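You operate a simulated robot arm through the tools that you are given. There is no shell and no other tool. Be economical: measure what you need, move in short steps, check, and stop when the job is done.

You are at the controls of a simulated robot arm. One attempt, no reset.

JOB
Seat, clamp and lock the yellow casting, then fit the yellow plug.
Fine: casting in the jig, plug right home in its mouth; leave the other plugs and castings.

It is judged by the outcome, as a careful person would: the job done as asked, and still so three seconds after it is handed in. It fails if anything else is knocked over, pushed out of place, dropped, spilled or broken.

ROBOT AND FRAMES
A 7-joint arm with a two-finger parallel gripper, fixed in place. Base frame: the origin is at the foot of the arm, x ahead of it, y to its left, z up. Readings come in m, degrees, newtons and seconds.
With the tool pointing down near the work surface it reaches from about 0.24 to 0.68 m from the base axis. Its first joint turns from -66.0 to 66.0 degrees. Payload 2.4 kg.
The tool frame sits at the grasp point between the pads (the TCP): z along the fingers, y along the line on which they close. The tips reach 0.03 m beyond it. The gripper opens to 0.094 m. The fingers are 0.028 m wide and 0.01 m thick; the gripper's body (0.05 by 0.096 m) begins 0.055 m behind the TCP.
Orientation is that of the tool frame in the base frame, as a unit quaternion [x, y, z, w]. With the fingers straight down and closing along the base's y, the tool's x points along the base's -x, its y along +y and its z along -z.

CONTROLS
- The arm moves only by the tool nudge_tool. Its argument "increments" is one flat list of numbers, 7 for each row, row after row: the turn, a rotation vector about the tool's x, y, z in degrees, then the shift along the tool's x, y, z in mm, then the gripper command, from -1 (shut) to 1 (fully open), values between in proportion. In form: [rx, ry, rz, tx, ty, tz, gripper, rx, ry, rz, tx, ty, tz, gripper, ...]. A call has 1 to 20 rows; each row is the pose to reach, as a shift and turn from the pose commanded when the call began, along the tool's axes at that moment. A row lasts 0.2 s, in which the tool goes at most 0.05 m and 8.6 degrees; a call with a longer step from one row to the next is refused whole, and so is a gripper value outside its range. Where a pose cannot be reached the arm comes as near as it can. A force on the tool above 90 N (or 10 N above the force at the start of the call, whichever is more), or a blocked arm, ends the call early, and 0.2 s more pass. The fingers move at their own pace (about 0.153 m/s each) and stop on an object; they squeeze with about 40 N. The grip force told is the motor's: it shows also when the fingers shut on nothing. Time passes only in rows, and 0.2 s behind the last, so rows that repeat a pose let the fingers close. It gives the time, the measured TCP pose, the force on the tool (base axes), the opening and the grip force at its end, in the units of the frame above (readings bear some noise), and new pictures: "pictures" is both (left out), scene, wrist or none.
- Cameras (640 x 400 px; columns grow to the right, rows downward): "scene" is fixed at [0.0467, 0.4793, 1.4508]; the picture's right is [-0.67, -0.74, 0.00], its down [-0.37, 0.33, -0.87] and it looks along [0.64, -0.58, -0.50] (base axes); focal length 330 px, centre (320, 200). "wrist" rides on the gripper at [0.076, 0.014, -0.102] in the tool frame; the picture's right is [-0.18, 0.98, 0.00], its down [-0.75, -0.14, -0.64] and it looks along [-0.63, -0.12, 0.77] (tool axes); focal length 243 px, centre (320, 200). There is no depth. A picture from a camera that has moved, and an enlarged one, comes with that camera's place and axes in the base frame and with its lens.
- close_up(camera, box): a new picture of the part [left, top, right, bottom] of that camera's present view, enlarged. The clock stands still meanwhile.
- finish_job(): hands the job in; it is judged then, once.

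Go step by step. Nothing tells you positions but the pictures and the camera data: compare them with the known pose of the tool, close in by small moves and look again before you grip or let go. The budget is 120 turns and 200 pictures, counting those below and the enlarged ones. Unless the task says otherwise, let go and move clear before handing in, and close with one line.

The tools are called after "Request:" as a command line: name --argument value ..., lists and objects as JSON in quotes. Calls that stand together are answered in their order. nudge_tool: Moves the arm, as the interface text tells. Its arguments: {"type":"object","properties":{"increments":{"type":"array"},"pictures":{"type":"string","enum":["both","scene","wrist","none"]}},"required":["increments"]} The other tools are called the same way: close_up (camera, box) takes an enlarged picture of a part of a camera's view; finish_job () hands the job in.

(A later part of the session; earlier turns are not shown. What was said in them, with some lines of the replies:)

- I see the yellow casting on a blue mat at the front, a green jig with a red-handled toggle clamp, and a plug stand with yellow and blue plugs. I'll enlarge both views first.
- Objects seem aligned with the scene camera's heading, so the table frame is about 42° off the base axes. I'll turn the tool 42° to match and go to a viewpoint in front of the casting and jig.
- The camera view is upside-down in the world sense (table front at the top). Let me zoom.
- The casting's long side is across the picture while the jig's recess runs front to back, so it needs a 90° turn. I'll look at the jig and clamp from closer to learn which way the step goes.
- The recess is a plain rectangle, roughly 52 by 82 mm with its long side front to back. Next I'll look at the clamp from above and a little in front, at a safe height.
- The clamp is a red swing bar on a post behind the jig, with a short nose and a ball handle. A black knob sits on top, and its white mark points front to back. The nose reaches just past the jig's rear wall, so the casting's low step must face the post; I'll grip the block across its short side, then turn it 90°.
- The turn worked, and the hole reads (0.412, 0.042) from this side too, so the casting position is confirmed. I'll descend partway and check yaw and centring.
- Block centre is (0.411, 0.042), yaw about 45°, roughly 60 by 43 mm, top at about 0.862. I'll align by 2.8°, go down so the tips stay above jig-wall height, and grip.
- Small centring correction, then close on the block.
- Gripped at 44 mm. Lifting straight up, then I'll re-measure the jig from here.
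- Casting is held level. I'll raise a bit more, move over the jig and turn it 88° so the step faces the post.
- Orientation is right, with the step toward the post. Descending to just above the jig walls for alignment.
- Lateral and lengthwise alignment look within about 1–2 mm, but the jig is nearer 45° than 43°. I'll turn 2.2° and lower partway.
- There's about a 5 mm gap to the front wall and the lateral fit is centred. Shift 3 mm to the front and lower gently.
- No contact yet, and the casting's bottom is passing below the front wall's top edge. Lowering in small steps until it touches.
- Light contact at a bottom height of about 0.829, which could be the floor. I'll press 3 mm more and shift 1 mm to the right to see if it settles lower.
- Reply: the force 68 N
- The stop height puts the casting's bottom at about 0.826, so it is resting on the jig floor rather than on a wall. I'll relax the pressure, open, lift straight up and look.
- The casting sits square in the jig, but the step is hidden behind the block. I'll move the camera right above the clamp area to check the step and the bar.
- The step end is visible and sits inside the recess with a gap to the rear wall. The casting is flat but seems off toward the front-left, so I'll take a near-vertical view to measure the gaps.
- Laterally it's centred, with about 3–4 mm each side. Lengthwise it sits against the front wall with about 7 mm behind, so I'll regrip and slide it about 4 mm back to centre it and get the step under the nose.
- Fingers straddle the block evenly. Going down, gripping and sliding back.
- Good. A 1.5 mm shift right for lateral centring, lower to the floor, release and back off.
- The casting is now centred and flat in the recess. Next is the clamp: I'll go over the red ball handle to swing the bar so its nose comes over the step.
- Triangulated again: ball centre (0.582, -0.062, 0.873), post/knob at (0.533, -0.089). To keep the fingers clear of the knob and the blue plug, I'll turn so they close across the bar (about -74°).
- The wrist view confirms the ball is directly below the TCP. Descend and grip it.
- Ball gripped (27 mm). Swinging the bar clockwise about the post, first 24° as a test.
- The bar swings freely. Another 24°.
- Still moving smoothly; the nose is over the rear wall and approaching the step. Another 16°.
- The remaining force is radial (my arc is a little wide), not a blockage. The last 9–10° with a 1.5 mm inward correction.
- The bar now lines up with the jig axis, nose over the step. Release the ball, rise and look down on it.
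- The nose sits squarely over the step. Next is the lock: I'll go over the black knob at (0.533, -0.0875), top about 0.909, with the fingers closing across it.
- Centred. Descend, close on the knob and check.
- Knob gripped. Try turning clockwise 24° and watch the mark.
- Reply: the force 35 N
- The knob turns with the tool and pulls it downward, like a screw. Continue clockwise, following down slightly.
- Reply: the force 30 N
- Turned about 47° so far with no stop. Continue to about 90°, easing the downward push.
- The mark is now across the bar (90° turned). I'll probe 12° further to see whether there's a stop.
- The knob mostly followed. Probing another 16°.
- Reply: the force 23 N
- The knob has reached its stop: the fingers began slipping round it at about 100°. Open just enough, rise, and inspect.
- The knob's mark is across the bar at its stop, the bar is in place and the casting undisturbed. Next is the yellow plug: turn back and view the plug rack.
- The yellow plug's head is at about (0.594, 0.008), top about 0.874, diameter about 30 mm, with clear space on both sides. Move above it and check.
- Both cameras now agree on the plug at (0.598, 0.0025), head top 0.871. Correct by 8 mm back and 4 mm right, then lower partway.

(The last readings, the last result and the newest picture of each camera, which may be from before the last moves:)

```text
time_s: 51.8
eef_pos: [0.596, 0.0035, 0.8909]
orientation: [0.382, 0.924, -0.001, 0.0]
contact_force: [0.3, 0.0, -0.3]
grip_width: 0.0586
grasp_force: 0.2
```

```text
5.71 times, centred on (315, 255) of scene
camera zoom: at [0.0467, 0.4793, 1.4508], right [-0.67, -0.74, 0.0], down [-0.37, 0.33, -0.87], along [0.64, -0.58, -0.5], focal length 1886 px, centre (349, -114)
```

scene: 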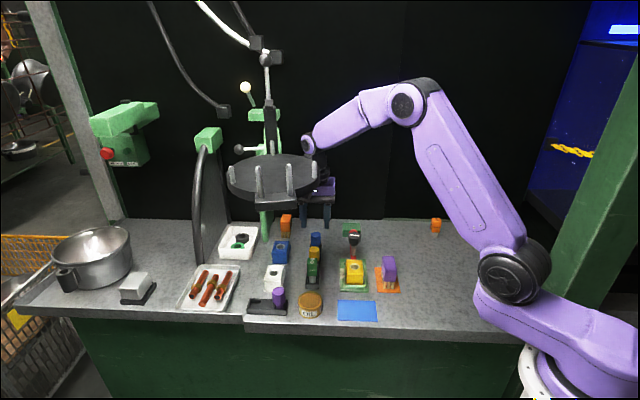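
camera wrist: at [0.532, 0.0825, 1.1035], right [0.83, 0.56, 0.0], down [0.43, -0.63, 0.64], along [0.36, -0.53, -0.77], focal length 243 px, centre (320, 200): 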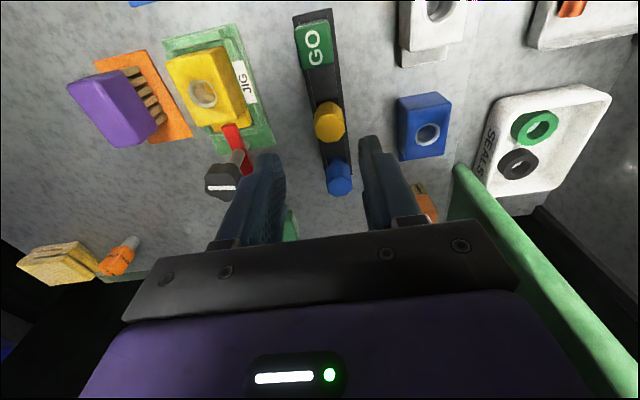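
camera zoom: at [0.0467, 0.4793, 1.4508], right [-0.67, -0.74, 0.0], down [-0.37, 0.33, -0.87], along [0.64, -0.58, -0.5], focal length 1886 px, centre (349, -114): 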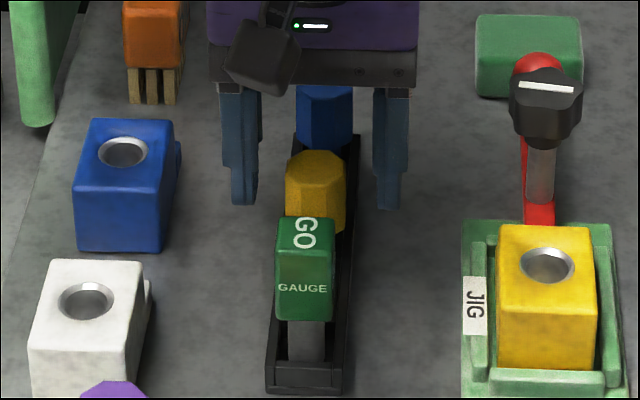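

Well centred. Lower to 0.872 and grip the head.

Request:
nudge_tool --increments '[0, 0, 0, 0, 0, 10, 0.25, 0, 0, 0, 0, 0, 19, 0.25, 0, 0, 0, 0, 0, 19, 0.25, 0, 0, 0, 0, 0, 19, -1, 0, 0, 0, 0, 0, 19, -1, 0, 0, 0, 0, 0, 19, -1]' --pictures "none"

Request:
close_up --camera "wrist" --box '[220, 80, 420, 240]'

```text
time_s: 53.2
eef_pos: [0.5966, 0.0038, 0.8723]
orientation: [0.383, 0.924, 0.0, 0.0]
contact_force: [1.0, 0.2, 0.0]
grip_width: 0.031
grasp_force: 39.9
```

```text
2.50 times, centred on (320, 160) of wrist
camera zoom: at [0.5524, 0.0684, 0.9739], right [0.83, 0.56, 0.0], down [0.43, -0.63, 0.64], along [0.36, -0.53, -0.77], focal length 606 px, centre (320, 300)
```

zoom: 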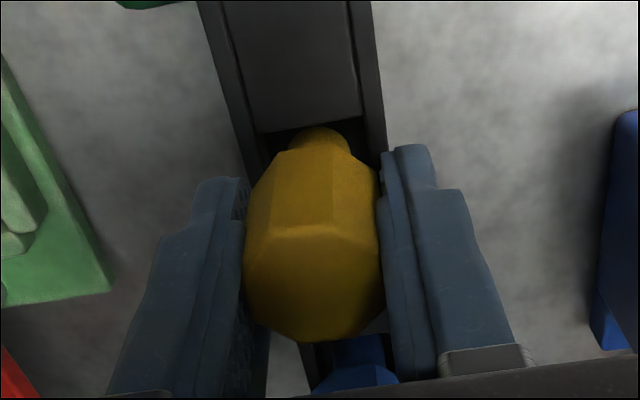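

Plug gripped (31 mm). Lift straight out and look.

Request:
nudge_tool --increments '[0, 0, 0, 0, 0, -15, -1, 0, 0, 0, 0, 0, -45, -1, 0, 0, 0, 0, 0, -80, -1, 0, 0, 0, 0, 0, -80, -1]'

Request:
close_up --camera "scene" --box '[280, 200, 370, 290]'

Request:
close_up --camera "wrist" --box '[220, 80, 420, 240]'

```text
time_s: 54.2
eef_pos: [0.5955, 0.0022, 0.9517]
orientation: [0.383, 0.924, 0.0, 0.001]
contact_force: [-0.2, -0.3, -0.2]
grip_width: 0.0305
grasp_force: 39.6
camera wrist: at [0.5528, 0.0668, 1.0537], right [0.83, 0.56, 0.0], down [0.43, -0.63, 0.64], along [0.36, -0.53, -0.77], focal length 243 px, centre (320, 200)
```

scene: 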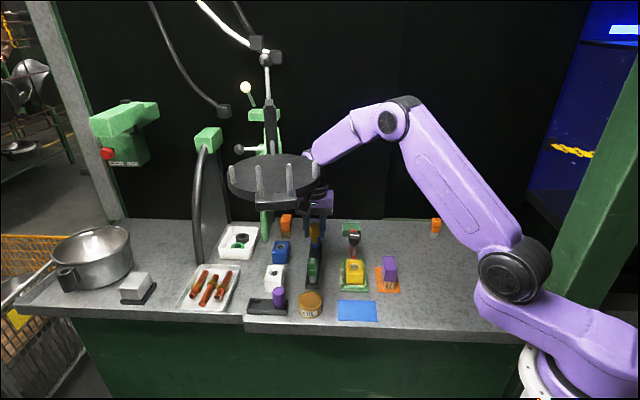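
wrist: 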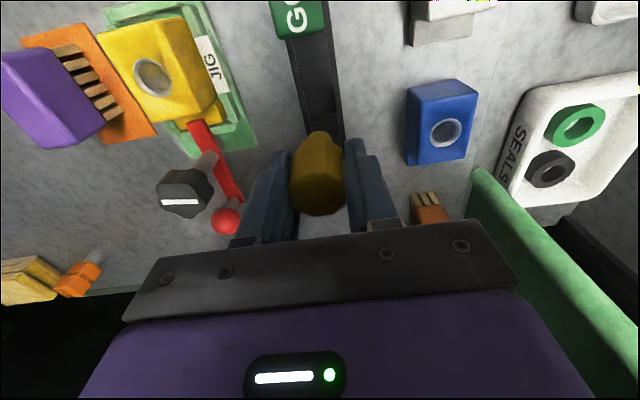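

```text
4.44 times, centred on (325, 245) of scene
camera zoom: at [0.0467, 0.4793, 1.4508], right [-0.67, -0.74, 0.0], down [-0.37, 0.33, -0.87], along [0.64, -0.58, -0.5], focal length 1467 px, centre (298, 0)
```

zoom: 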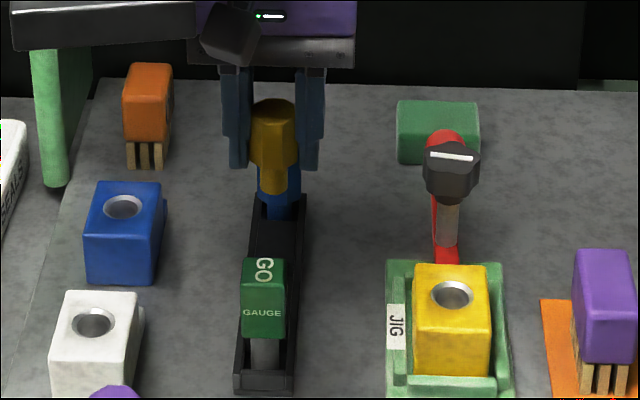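

```text
2.50 times, centred on (320, 160) of wrist
camera zoom: at [0.5528, 0.0668, 1.0537], right [0.83, 0.56, 0.0], down [0.43, -0.63, 0.64], along [0.36, -0.53, -0.77], focal length 606 px, centre (320, 300)
```

zoom: 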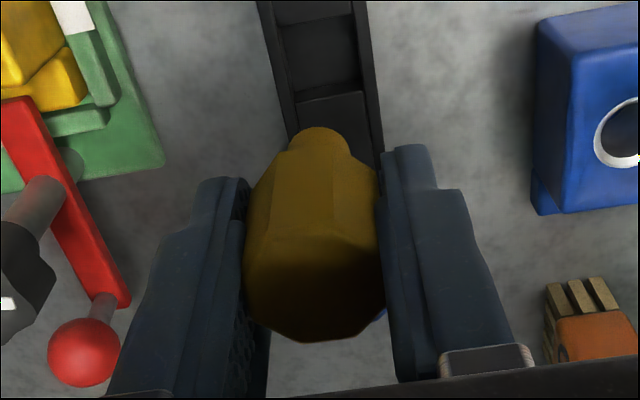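

The plug came out cleanly: round head over a short stem. Carry it high over to the casting's mouth near (0.480, -0.036).

Request:
nudge_tool --increments '[0, 0, 0, 5, -8, -23, -1, 0, 0, 0, 20, -40, -23, -1, 0, 0, 0, 40, -75, -23, -1, 0, 0, 0, 57.5, -108.7, -23, -1, 0, 0, 0, 57.5, -108.7, 5, -1, 0, 0, 0, 57.5, -108.7, 5, -1]'

Request:
close_up --camera "scene" --box '[320, 220, 390, 290]'

Request:
close_up --camera "wrist" --box '[220, 80, 420, 240]'

```text
time_s: 55.6
eef_pos: [0.481, -0.0324, 0.9464]
orientation: [0.382, 0.924, 0.0, 0.0]
contact_force: [-0.4, -0.3, -0.3]
grip_width: 0.0295
grasp_force: 39.8
camera wrist: at [0.4369, 0.0323, 1.0475], right [0.83, 0.56, 0.0], down [0.43, -0.63, 0.64], along [0.36, -0.53, -0.77], focal length 243 px, centre (320, 200)
```

scene: 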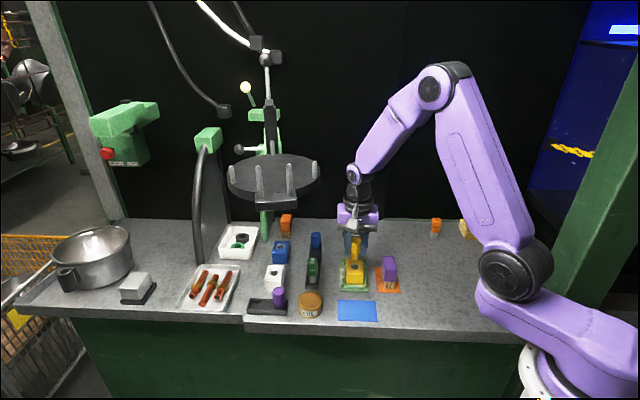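
wrist: 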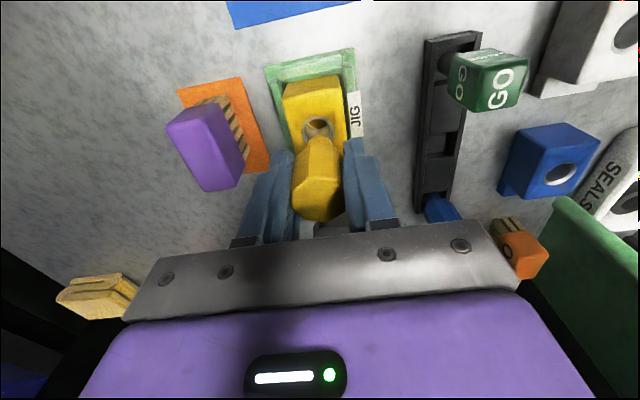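

```text
5.71 times, centred on (355, 255) of scene
camera zoom: at [0.0467, 0.4793, 1.4508], right [-0.67, -0.74, 0.0], down [-0.37, 0.33, -0.87], along [0.64, -0.58, -0.5], focal length 1886 px, centre (120, -114)
```

zoom: 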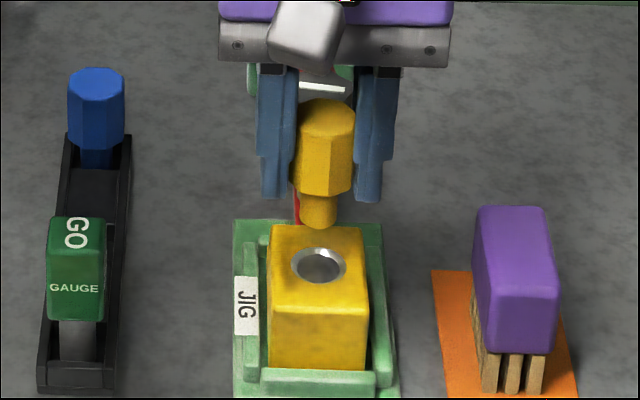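

```text
2.50 times, centred on (320, 160) of wrist
camera zoom: at [0.4369, 0.0323, 1.0475], right [0.83, 0.56, 0.0], down [0.43, -0.63, 0.64], along [0.36, -0.53, -0.77], focal length 606 px, centre (320, 300)
```

zoom: 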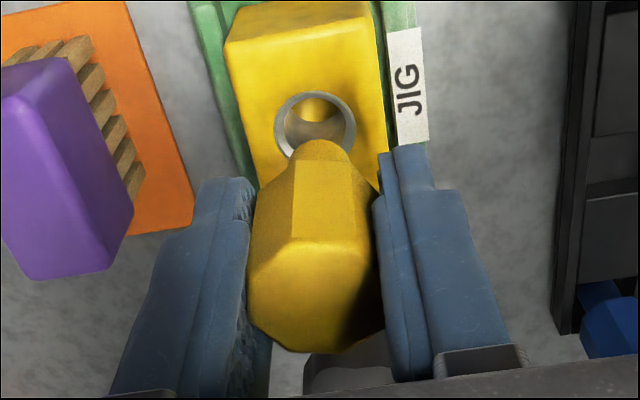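

The plug hangs upright. Both views say the mouth is about 3–4 mm further back and 2 mm to the right. Correct and lower closer.

Request:
nudge_tool --increments '[0, 0, 0, -3.5, -2, 0, -1, 0, 0, 0, -3.5, -2, 12, -1, 0, 0, 0, -3.5, -2, 20, -1, 0, 0, 0, -3.5, -2, 20, -1]' --pictures "none"

Request:
close_up --camera "scene" --box '[330, 230, 380, 280]'

Request:
close_up --camera "wrist" --box '[260, 90, 380, 200]'

```text
time_s: 56.6
eef_pos: [0.483, -0.0356, 0.9268]
orientation: [0.383, 0.924, -0.001, 0.0]
contact_force: [0.7, 0.6, -1.5]
grip_width: 0.0294
grasp_force: 40.4
```

```text
8.00 times, centred on (355, 255) of scene
camera zoom: at [0.0467, 0.4793, 1.4508], right [-0.67, -0.74, 0.0], down [-0.37, 0.33, -0.87], along [0.64, -0.58, -0.5], focal length 2640 px, centre (40, -240)
```

zoom: 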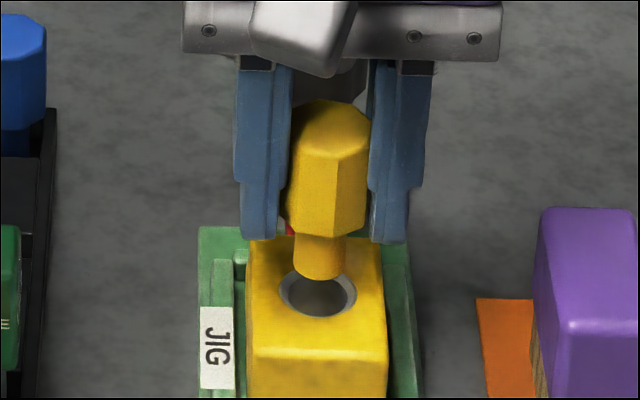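

```text
3.64 times, centred on (320, 145) of wrist
camera zoom: at [0.4377, 0.0289, 1.0283], right [0.83, 0.56, 0.0], down [0.43, -0.63, 0.64], along [0.36, -0.53, -0.77], focal length 882 px, centre (320, 400)
```

zoom: 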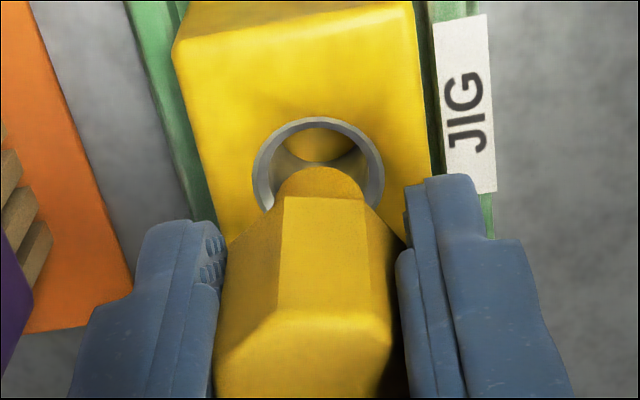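

Stem and mouth line up within about 1 mm in both views. Lower gently into the mouth with a 0.6 mm shift to the front.

Request:
nudge_tool --increments '[0, 0, 0, 0.6, 0, 4, -1, 0, 0, 0, 0.6, 0, 8, -1, 0, 0, 0, 0.6, 0, 12, -1, 0, 0, 0, 0.6, 0, 15, -1, 0, 0, 0, 0.6, 0, 15, -1]' --pictures "none"

Request:
close_up --camera "scene" --box '[330, 230, 380, 280]'

Request:
close_up --camera "wrist" --box '[260, 90, 380, 200]'

```text
time_s: 57.8
eef_pos: [0.4808, -0.0358, 0.9114]
orientation: [0.383, 0.924, 0.0, 0.0]
contact_force: [1.2, 0.6, -0.6]
grip_width: 0.0293
grasp_force: 39.3
```

```text
8.00 times, centred on (355, 255) of scene
camera zoom: at [0.0467, 0.4793, 1.4508], right [-0.67, -0.74, 0.0], down [-0.37, 0.33, -0.87], along [0.64, -0.58, -0.5], focal length 2640 px, centre (40, -240)
```

zoom: 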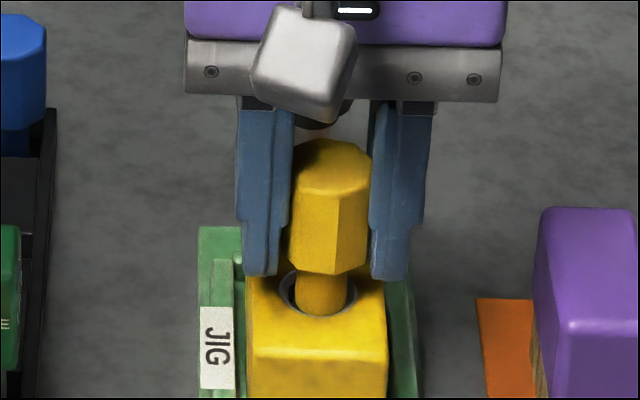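

```text
3.64 times, centred on (320, 145) of wrist
camera zoom: at [0.4366, 0.0285, 1.0136], right [0.83, 0.56, 0.0], down [0.43, -0.63, 0.64], along [0.36, -0.53, -0.77], focal length 882 px, centre (320, 400)
```

zoom: 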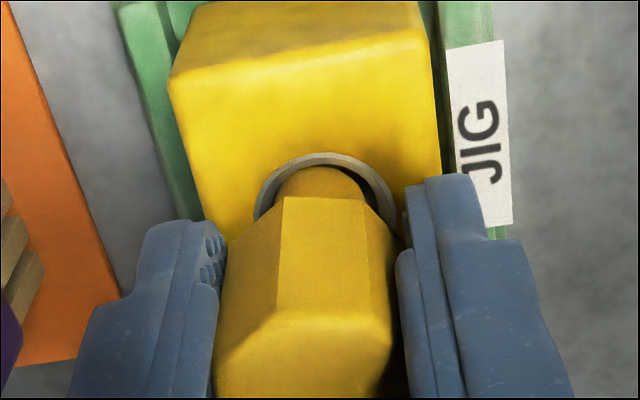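

The stem is at the lip, slightly right and forward. Correct 1.6 mm left and 1.3 mm back, then look before going deeper.

Request:
nudge_tool --increments '[0, 0, 0, -1.3, 1.6, -1, -1, 0, 0, 0, -1.3, 1.6, 0, -1, 0, 0, 0, -1.3, 1.6, 2, -1, 0, 0, 0, -1.3, 1.6, 2, -1]' --pictures "none"

Request:
close_up --camera "scene" --box '[330, 230, 380, 280]'

Request:
close_up --camera "wrist" --box '[260, 90, 380, 200]'

```text
time_s: 58.8
eef_pos: [0.4807, -0.0362, 0.9104]
orientation: [0.383, 0.924, 0.0, 0.0]
contact_force: [0.5, -0.6, 0.7]
grip_width: 0.0293
grasp_force: 39.8
```

```text
8.00 times, centred on (355, 255) of scene
camera zoom: at [0.0467, 0.4793, 1.4508], right [-0.67, -0.74, 0.0], down [-0.37, 0.33, -0.87], along [0.64, -0.58, -0.5], focal length 2640 px, centre (40, -240)
```

zoom: 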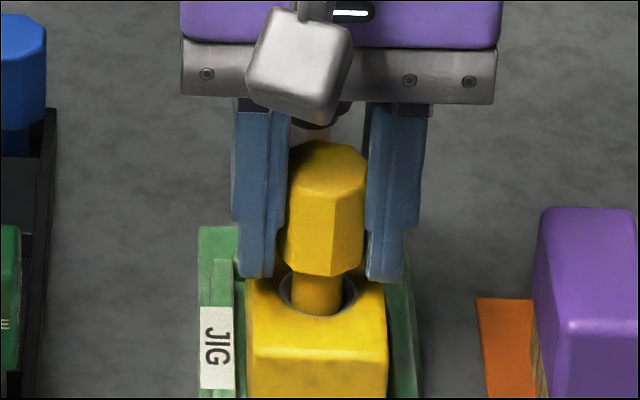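

```text
3.64 times, centred on (320, 145) of wrist
camera zoom: at [0.4382, 0.0284, 1.0118], right [0.83, 0.56, 0.0], down [0.43, -0.63, 0.64], along [0.36, -0.53, -0.77], focal length 882 px, centre (320, 400)
```

zoom: 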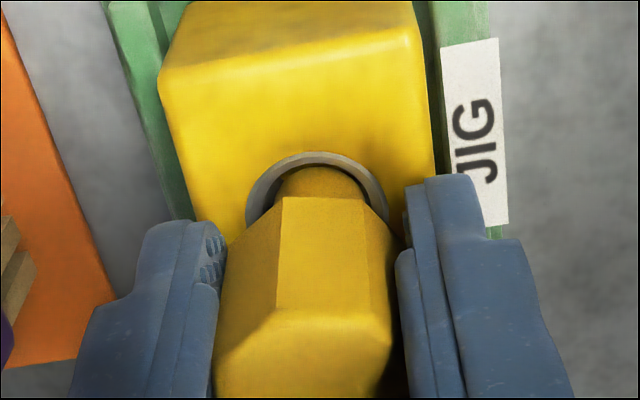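

Now concentric in both views, with the stem inside the lip. Lower 12 mm.

Request:
nudge_tool --increments '[0, 0, 0, 0, 0, 3, -1, 0, 0, 0, 0, 0, 6, -1, 0, 0, 0, 0, 0, 9, -1, 0, 0, 0, 0, 0, 12, -1, 0, 0, 0, 0, 0, 12, -1]' --pictures "none"

Request:
close_up --camera "scene" --box '[330, 230, 380, 280]'

Request:
close_up --camera "wrist" --box '[260, 90, 380, 200]'

```text
time_s: 60.0
eef_pos: [0.4826, -0.0357, 0.8993]
orientation: [0.383, 0.924, 0.0, 0.002]
contact_force: [-11.5, -0.1, 56.0]
grip_width: 0.0291
grasp_force: 39.9
```

```text
8.00 times, centred on (355, 255) of scene
camera zoom: at [0.0455, 0.4794, 1.4508], right [-0.67, -0.74, 0.0], down [-0.37, 0.33, -0.87], along [0.65, -0.58, -0.49], focal length 2640 px, centre (40, -240)
```

zoom: 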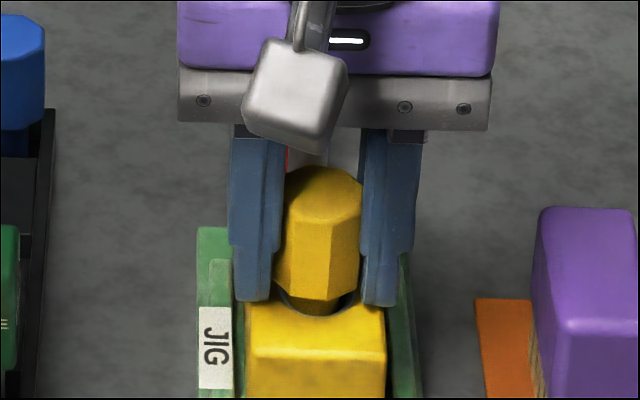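

```text
3.64 times, centred on (320, 145) of wrist
camera zoom: at [0.4381, 0.0289, 1.0018], right [0.83, 0.56, 0.0], down [0.43, -0.63, 0.64], along [0.37, -0.53, -0.77], focal length 882 px, centre (320, 400)
```

zoom: 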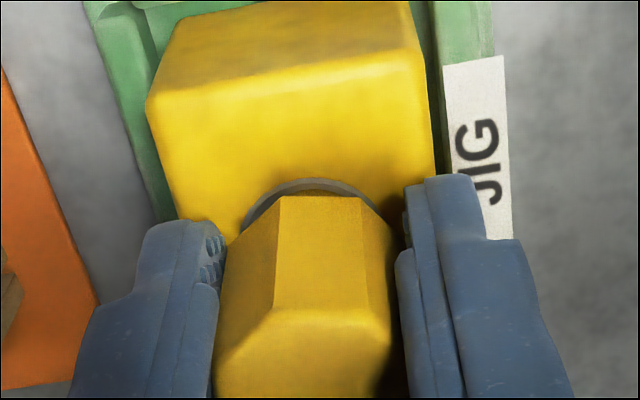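

The fingertips have reached the block's top (0.869) while the head is still about 5 mm up, so I need a higher grip. Relax, release (stem is about 12 mm in), rise and look.

Request:
nudge_tool --increments '[0, 0, 0, 0, 0, -2.5, -1, 0, 0, 0, 0, 0, -2.5, -0.3, 0, 0, 0, 0, 0, -2.5, 0, 0, 0, 0, 0, 0, -2.5, 0, 0, 0, 0, 0, 0, -30, 0, 0, 0, 0, 0, 0, -60, 0, 0, 0, 0, 0, 0, -60, 0]' --pictures "none"

Request:
close_up --camera "scene" --box '[330, 230, 380, 280]'

Request:
close_up --camera "wrist" --box '[240, 60, 400, 200]'

```text
time_s: 61.6
eef_pos: [0.4811, -0.0358, 0.9587]
orientation: [0.383, 0.924, 0.001, -0.001]
contact_force: [-0.7, 0.5, 0.1]
grip_width: 0.047
grasp_force: 0.0
```

```text
8.00 times, centred on (355, 255) of scene
camera zoom: at [0.0467, 0.4793, 1.4508], right [-0.67, -0.74, 0.0], down [-0.37, 0.33, -0.87], along [0.64, -0.58, -0.5], focal length 2640 px, centre (40, -240)
```

zoom: 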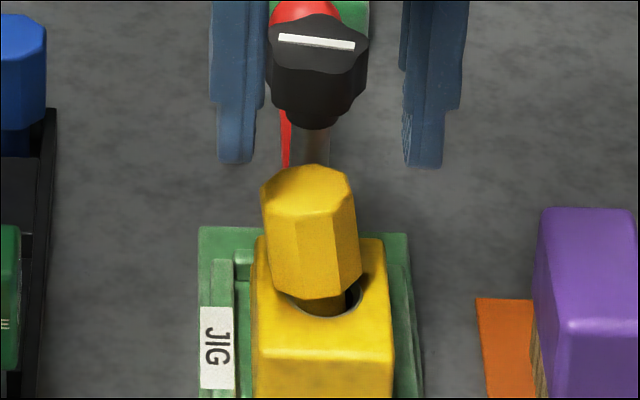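

```text
2.86 times, centred on (320, 130) of wrist
camera zoom: at [0.437, 0.0295, 1.0598], right [0.83, 0.56, 0.0], down [0.43, -0.63, 0.64], along [0.36, -0.53, -0.77], focal length 693 px, centre (320, 400)
```

zoom: 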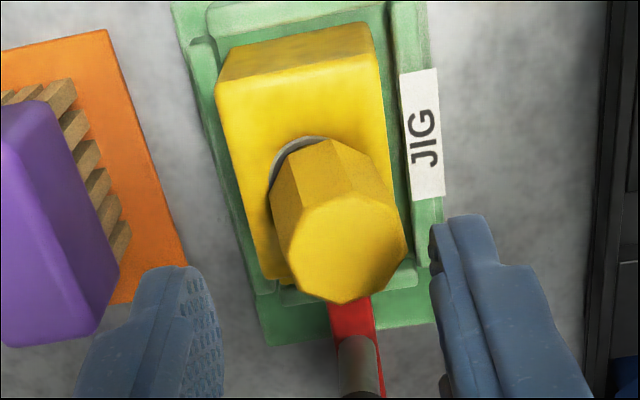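

The plug is in the mouth but leaning left, and the casting shifted about 1.5 mm within its clearance. I'll open wider, regrip the head higher so the fingers straighten it, then press it home.

Request:
nudge_tool --increments '[0, 0, 0, -0.5, -0.5, 0, 0.4, 0, 0, 0, -0.5, -0.5, 0, 0.4, 0, 0, 0, -0.5, -0.5, 25, 0.4, 0, 0, 0, -0.5, -0.5, 42, 0.4, 0, 0, 0, -0.5, -0.5, 42, 0.4]' --pictures "none"

Request:
close_up --camera "scene" --box '[330, 230, 380, 280]'

Request:
close_up --camera "wrist" --box '[240, 90, 400, 230]'

```text
time_s: 62.8
eef_pos: [0.4827, -0.0378, 0.9159]
orientation: [0.383, 0.924, 0.0, 0.0]
contact_force: [1.5, 0.4, 0.0]
grip_width: 0.0658
grasp_force: 0.0
```

```text
8.00 times, centred on (355, 255) of scene
camera zoom: at [0.0467, 0.4793, 1.4508], right [-0.67, -0.74, 0.0], down [-0.37, 0.33, -0.87], along [0.64, -0.58, -0.5], focal length 2640 px, centre (40, -240)
```

zoom: 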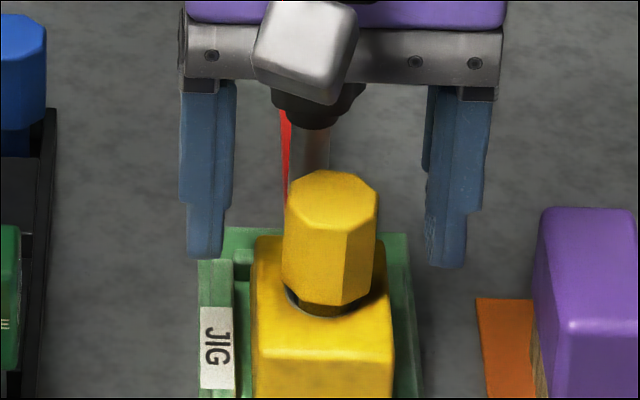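

```text
2.86 times, centred on (320, 160) of wrist
camera zoom: at [0.438, 0.027, 1.0181], right [0.83, 0.56, 0.0], down [0.43, -0.63, 0.64], along [0.36, -0.53, -0.77], focal length 693 px, centre (320, 314)
```

zoom: 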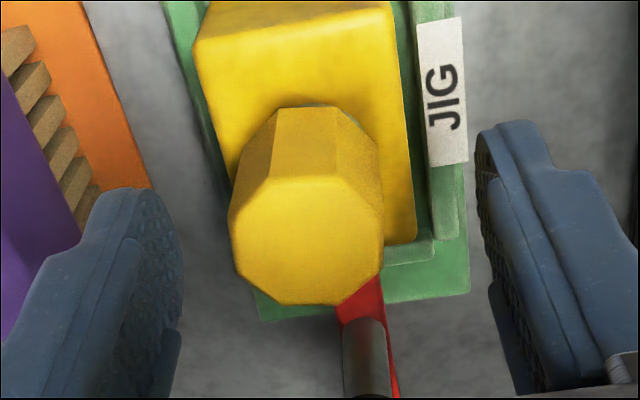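

It has rocked almost upright on its own. Closing now on the upper head.

Request:
nudge_tool --increments '[0, 0, 0, 0, 0, 0, 0.1, 0, 0, 0, 0, 0, 0, -0.2, 0, 0, 0, 0, 0, 0, -1, 0, 0, 0, 0, 0, 0, -1, 0, 0, 0, 0, 0, 0, -1]' --pictures "none"

Request:
close_up --camera "scene" --box '[330, 230, 380, 280]'

Request:
close_up --camera "wrist" --box '[240, 90, 400, 230]'

```text
time_s: 64.0
eef_pos: [0.4818, -0.038, 0.9166]
orientation: [0.382, 0.924, 0.0, 0.0]
contact_force: [-0.5, -1.0, 0.1]
grip_width: 0.0275
grasp_force: 40.3
```

```text
8.00 times, centred on (355, 255) of scene
camera zoom: at [0.0467, 0.4793, 1.4508], right [-0.67, -0.74, 0.0], down [-0.37, 0.33, -0.87], along [0.64, -0.58, -0.5], focal length 2640 px, centre (40, -240)
```

zoom: 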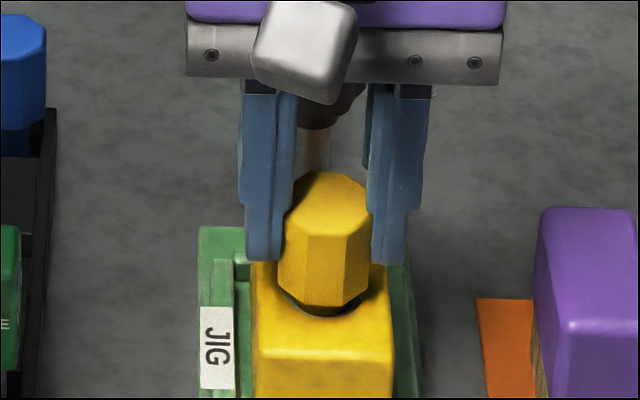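

```text
2.86 times, centred on (320, 160) of wrist
camera zoom: at [0.438, 0.0271, 1.0183], right [0.83, 0.56, 0.0], down [0.43, -0.63, 0.64], along [0.36, -0.53, -0.77], focal length 693 px, centre (320, 314)
```

zoom: 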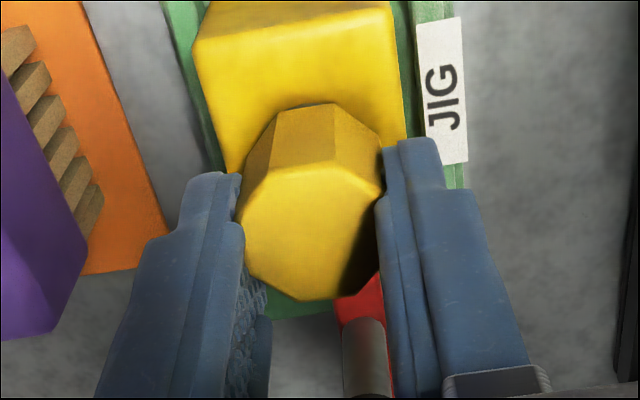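

Head upright in the grip. Press down in small steps.

Request:
nudge_tool --increments '[0, 0, 0, 0, 0, 2, -1, 0, 0, 0, 0, 0, 4, -1, 0, 0, 0, 0, 0, 6, -1, 0, 0, 0, 0, 0, 6, -1]' --pictures "none"

Request:
close_up --camera "scene" --box '[330, 230, 380, 280]'

Request:
close_up --camera "wrist" --box '[240, 90, 400, 230]'

```text
time_s: 65.0
eef_pos: [0.4823, -0.0361, 0.9105]
orientation: [0.382, 0.924, -0.001, -0.001]
contact_force: [-3.0, -0.5, 6.2]
grip_width: 0.0273
grasp_force: 39.5
```

```text
8.00 times, centred on (355, 255) of scene
camera zoom: at [0.0466, 0.4793, 1.4508], right [-0.67, -0.74, 0.0], down [-0.37, 0.33, -0.87], along [0.64, -0.58, -0.5], focal length 2640 px, centre (40, -240)
```

zoom: 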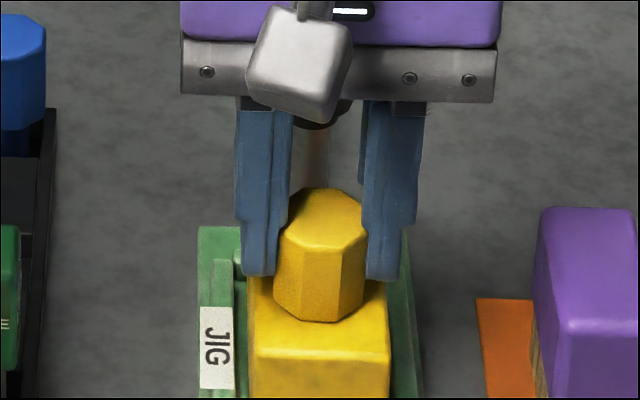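

```text
2.86 times, centred on (320, 160) of wrist
camera zoom: at [0.4385, 0.0282, 1.0122], right [0.83, 0.56, 0.0], down [0.43, -0.63, 0.64], along [0.36, -0.53, -0.77], focal length 693 px, centre (320, 314)
```

zoom: 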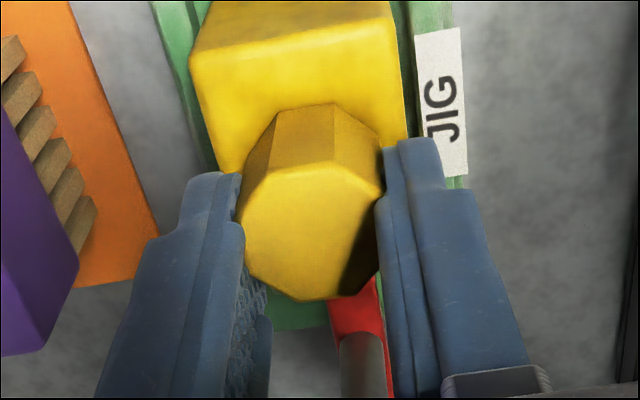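

The head is down on the block face and the ring is hidden. Press a couple of mm more to confirm it is home.

Request:
nudge_tool --increments '[0, 0, 0, 0, 0, 1.5, -1, 0, 0, 0, 0, 0, 3, -1, 0, 0, 0, 0, 0, 3, -1]' --pictures "none"

```text
time_s: 65.8
eef_pos: [0.4837, -0.0372, 0.9087]
orientation: [0.383, 0.924, 0.001, 0.002]
contact_force: [-9.4, -1.9, 48.2]
grip_width: 0.0278
grasp_force: 39.4
```

Firm stop at 48 N, so the plug is home. Relax, release, rise clear and inspect.

Request:
nudge_tool --increments '[0, 0, 0, 0, 0, -3, -1, 0, 0, 0, 0, 0, -3, -0.2, 0, 0, 0, 0, 0, -3, 0.1, 0, 0, 0, 0, 0, -3, 0.1, 0, 0, 0, 0, 0, -35, 0.1, 0, 0, 0, 0, 0, -75, 0.1, 0, 0, 0, 0, 0, -75, 0.1]' --pictures "none"

Request:
close_up --camera "scene" --box '[325, 225, 385, 295]'

Request:
close_up --camera "wrist" --box '[240, 40, 400, 180]'

```text
time_s: 67.4
eef_pos: [0.4835, -0.0384, 0.98]
orientation: [0.383, 0.924, 0.0, 0.0]
contact_force: [-0.3, -0.1, -0.5]
grip_width: 0.0518
grasp_force: 0.0
```

```text
5.71 times, centred on (355, 260) of scene
camera zoom: at [0.0467, 0.4793, 1.4508], right [-0.67, -0.74, 0.0], down [-0.37, 0.33, -0.87], along [0.64, -0.58, -0.5], focal length 1886 px, centre (120, -143)
```

zoom: 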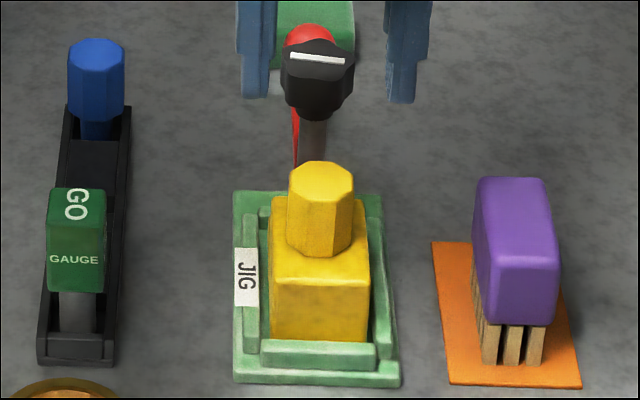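

```text
2.86 times, centred on (320, 110) of wrist
camera zoom: at [0.4397, 0.0274, 1.0823], right [0.83, 0.56, 0.0], down [0.43, -0.63, 0.64], along [0.36, -0.53, -0.77], focal length 693 px, centre (320, 457)
```

zoom: 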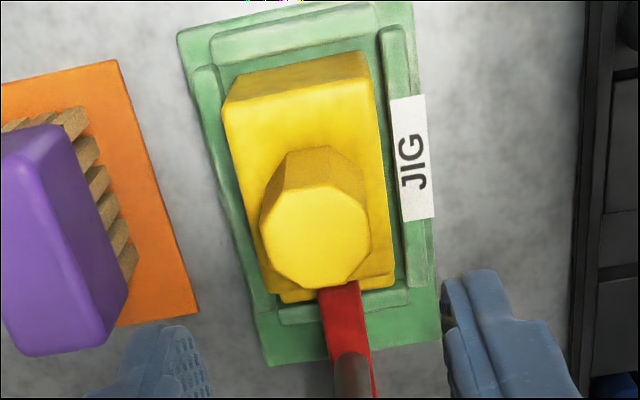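

The plug is flush and upright. One check from above the clamp that the nose still covers the step and the lock is unchanged.

Request:
nudge_tool --increments '[0, 0, 0, -35, 0, -15, 0.1, 0, 0, 0, -75, 0, -15, 0.1, 0, 0, 0, -75, 0, -15, 0.1]' --pictures "scene"

Request:
close_up --camera "wrist" --box '[240, 0, 400, 140]'

```text
time_s: 68.2
eef_pos: [0.5352, -0.0887, 0.9965]
orientation: [0.383, 0.924, 0.0, -0.001]
contact_force: [0.8, 0.5, 0.3]
grip_width: 0.0518
grasp_force: 0.1
```

scene: 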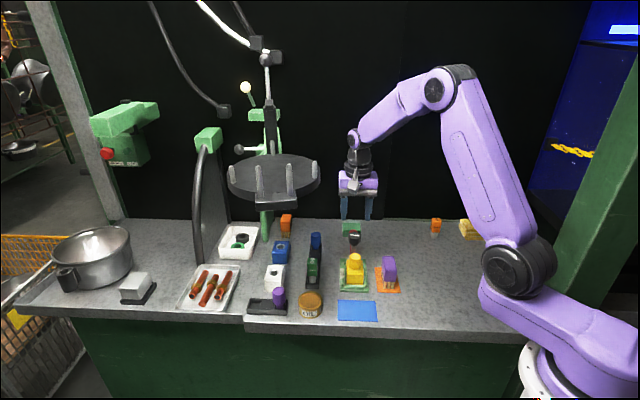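

```text
2.86 times, centred on (320, 70) of wrist
camera zoom: at [0.4918, -0.025, 1.0986], right [0.83, 0.56, 0.0], down [0.43, -0.63, 0.64], along [0.36, -0.53, -0.77], focal length 693 px, centre (320, 571)
```

zoom: 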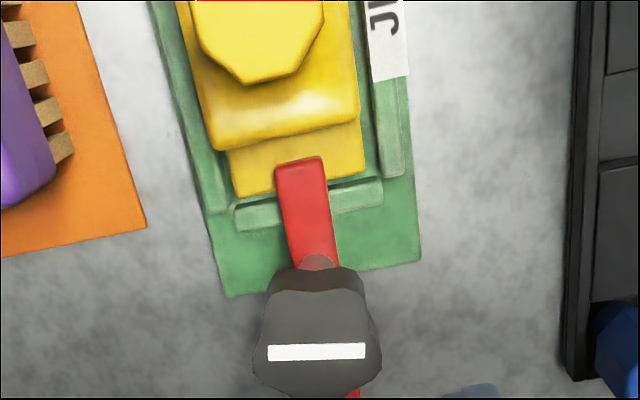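

The casting is in the jig with the clamp nose over its step, the knob is at its stop and the plug is home. Everything else is where it was and the arm is clear, so I'm handing in.

Request:
finish_job

```text
The job is handed in.
```

I seated the yellow casting in the jig, swung the clamp over its step, turned the lock knob to its stop, and pressed the yellow plug home. The other plugs and castings were left alone.
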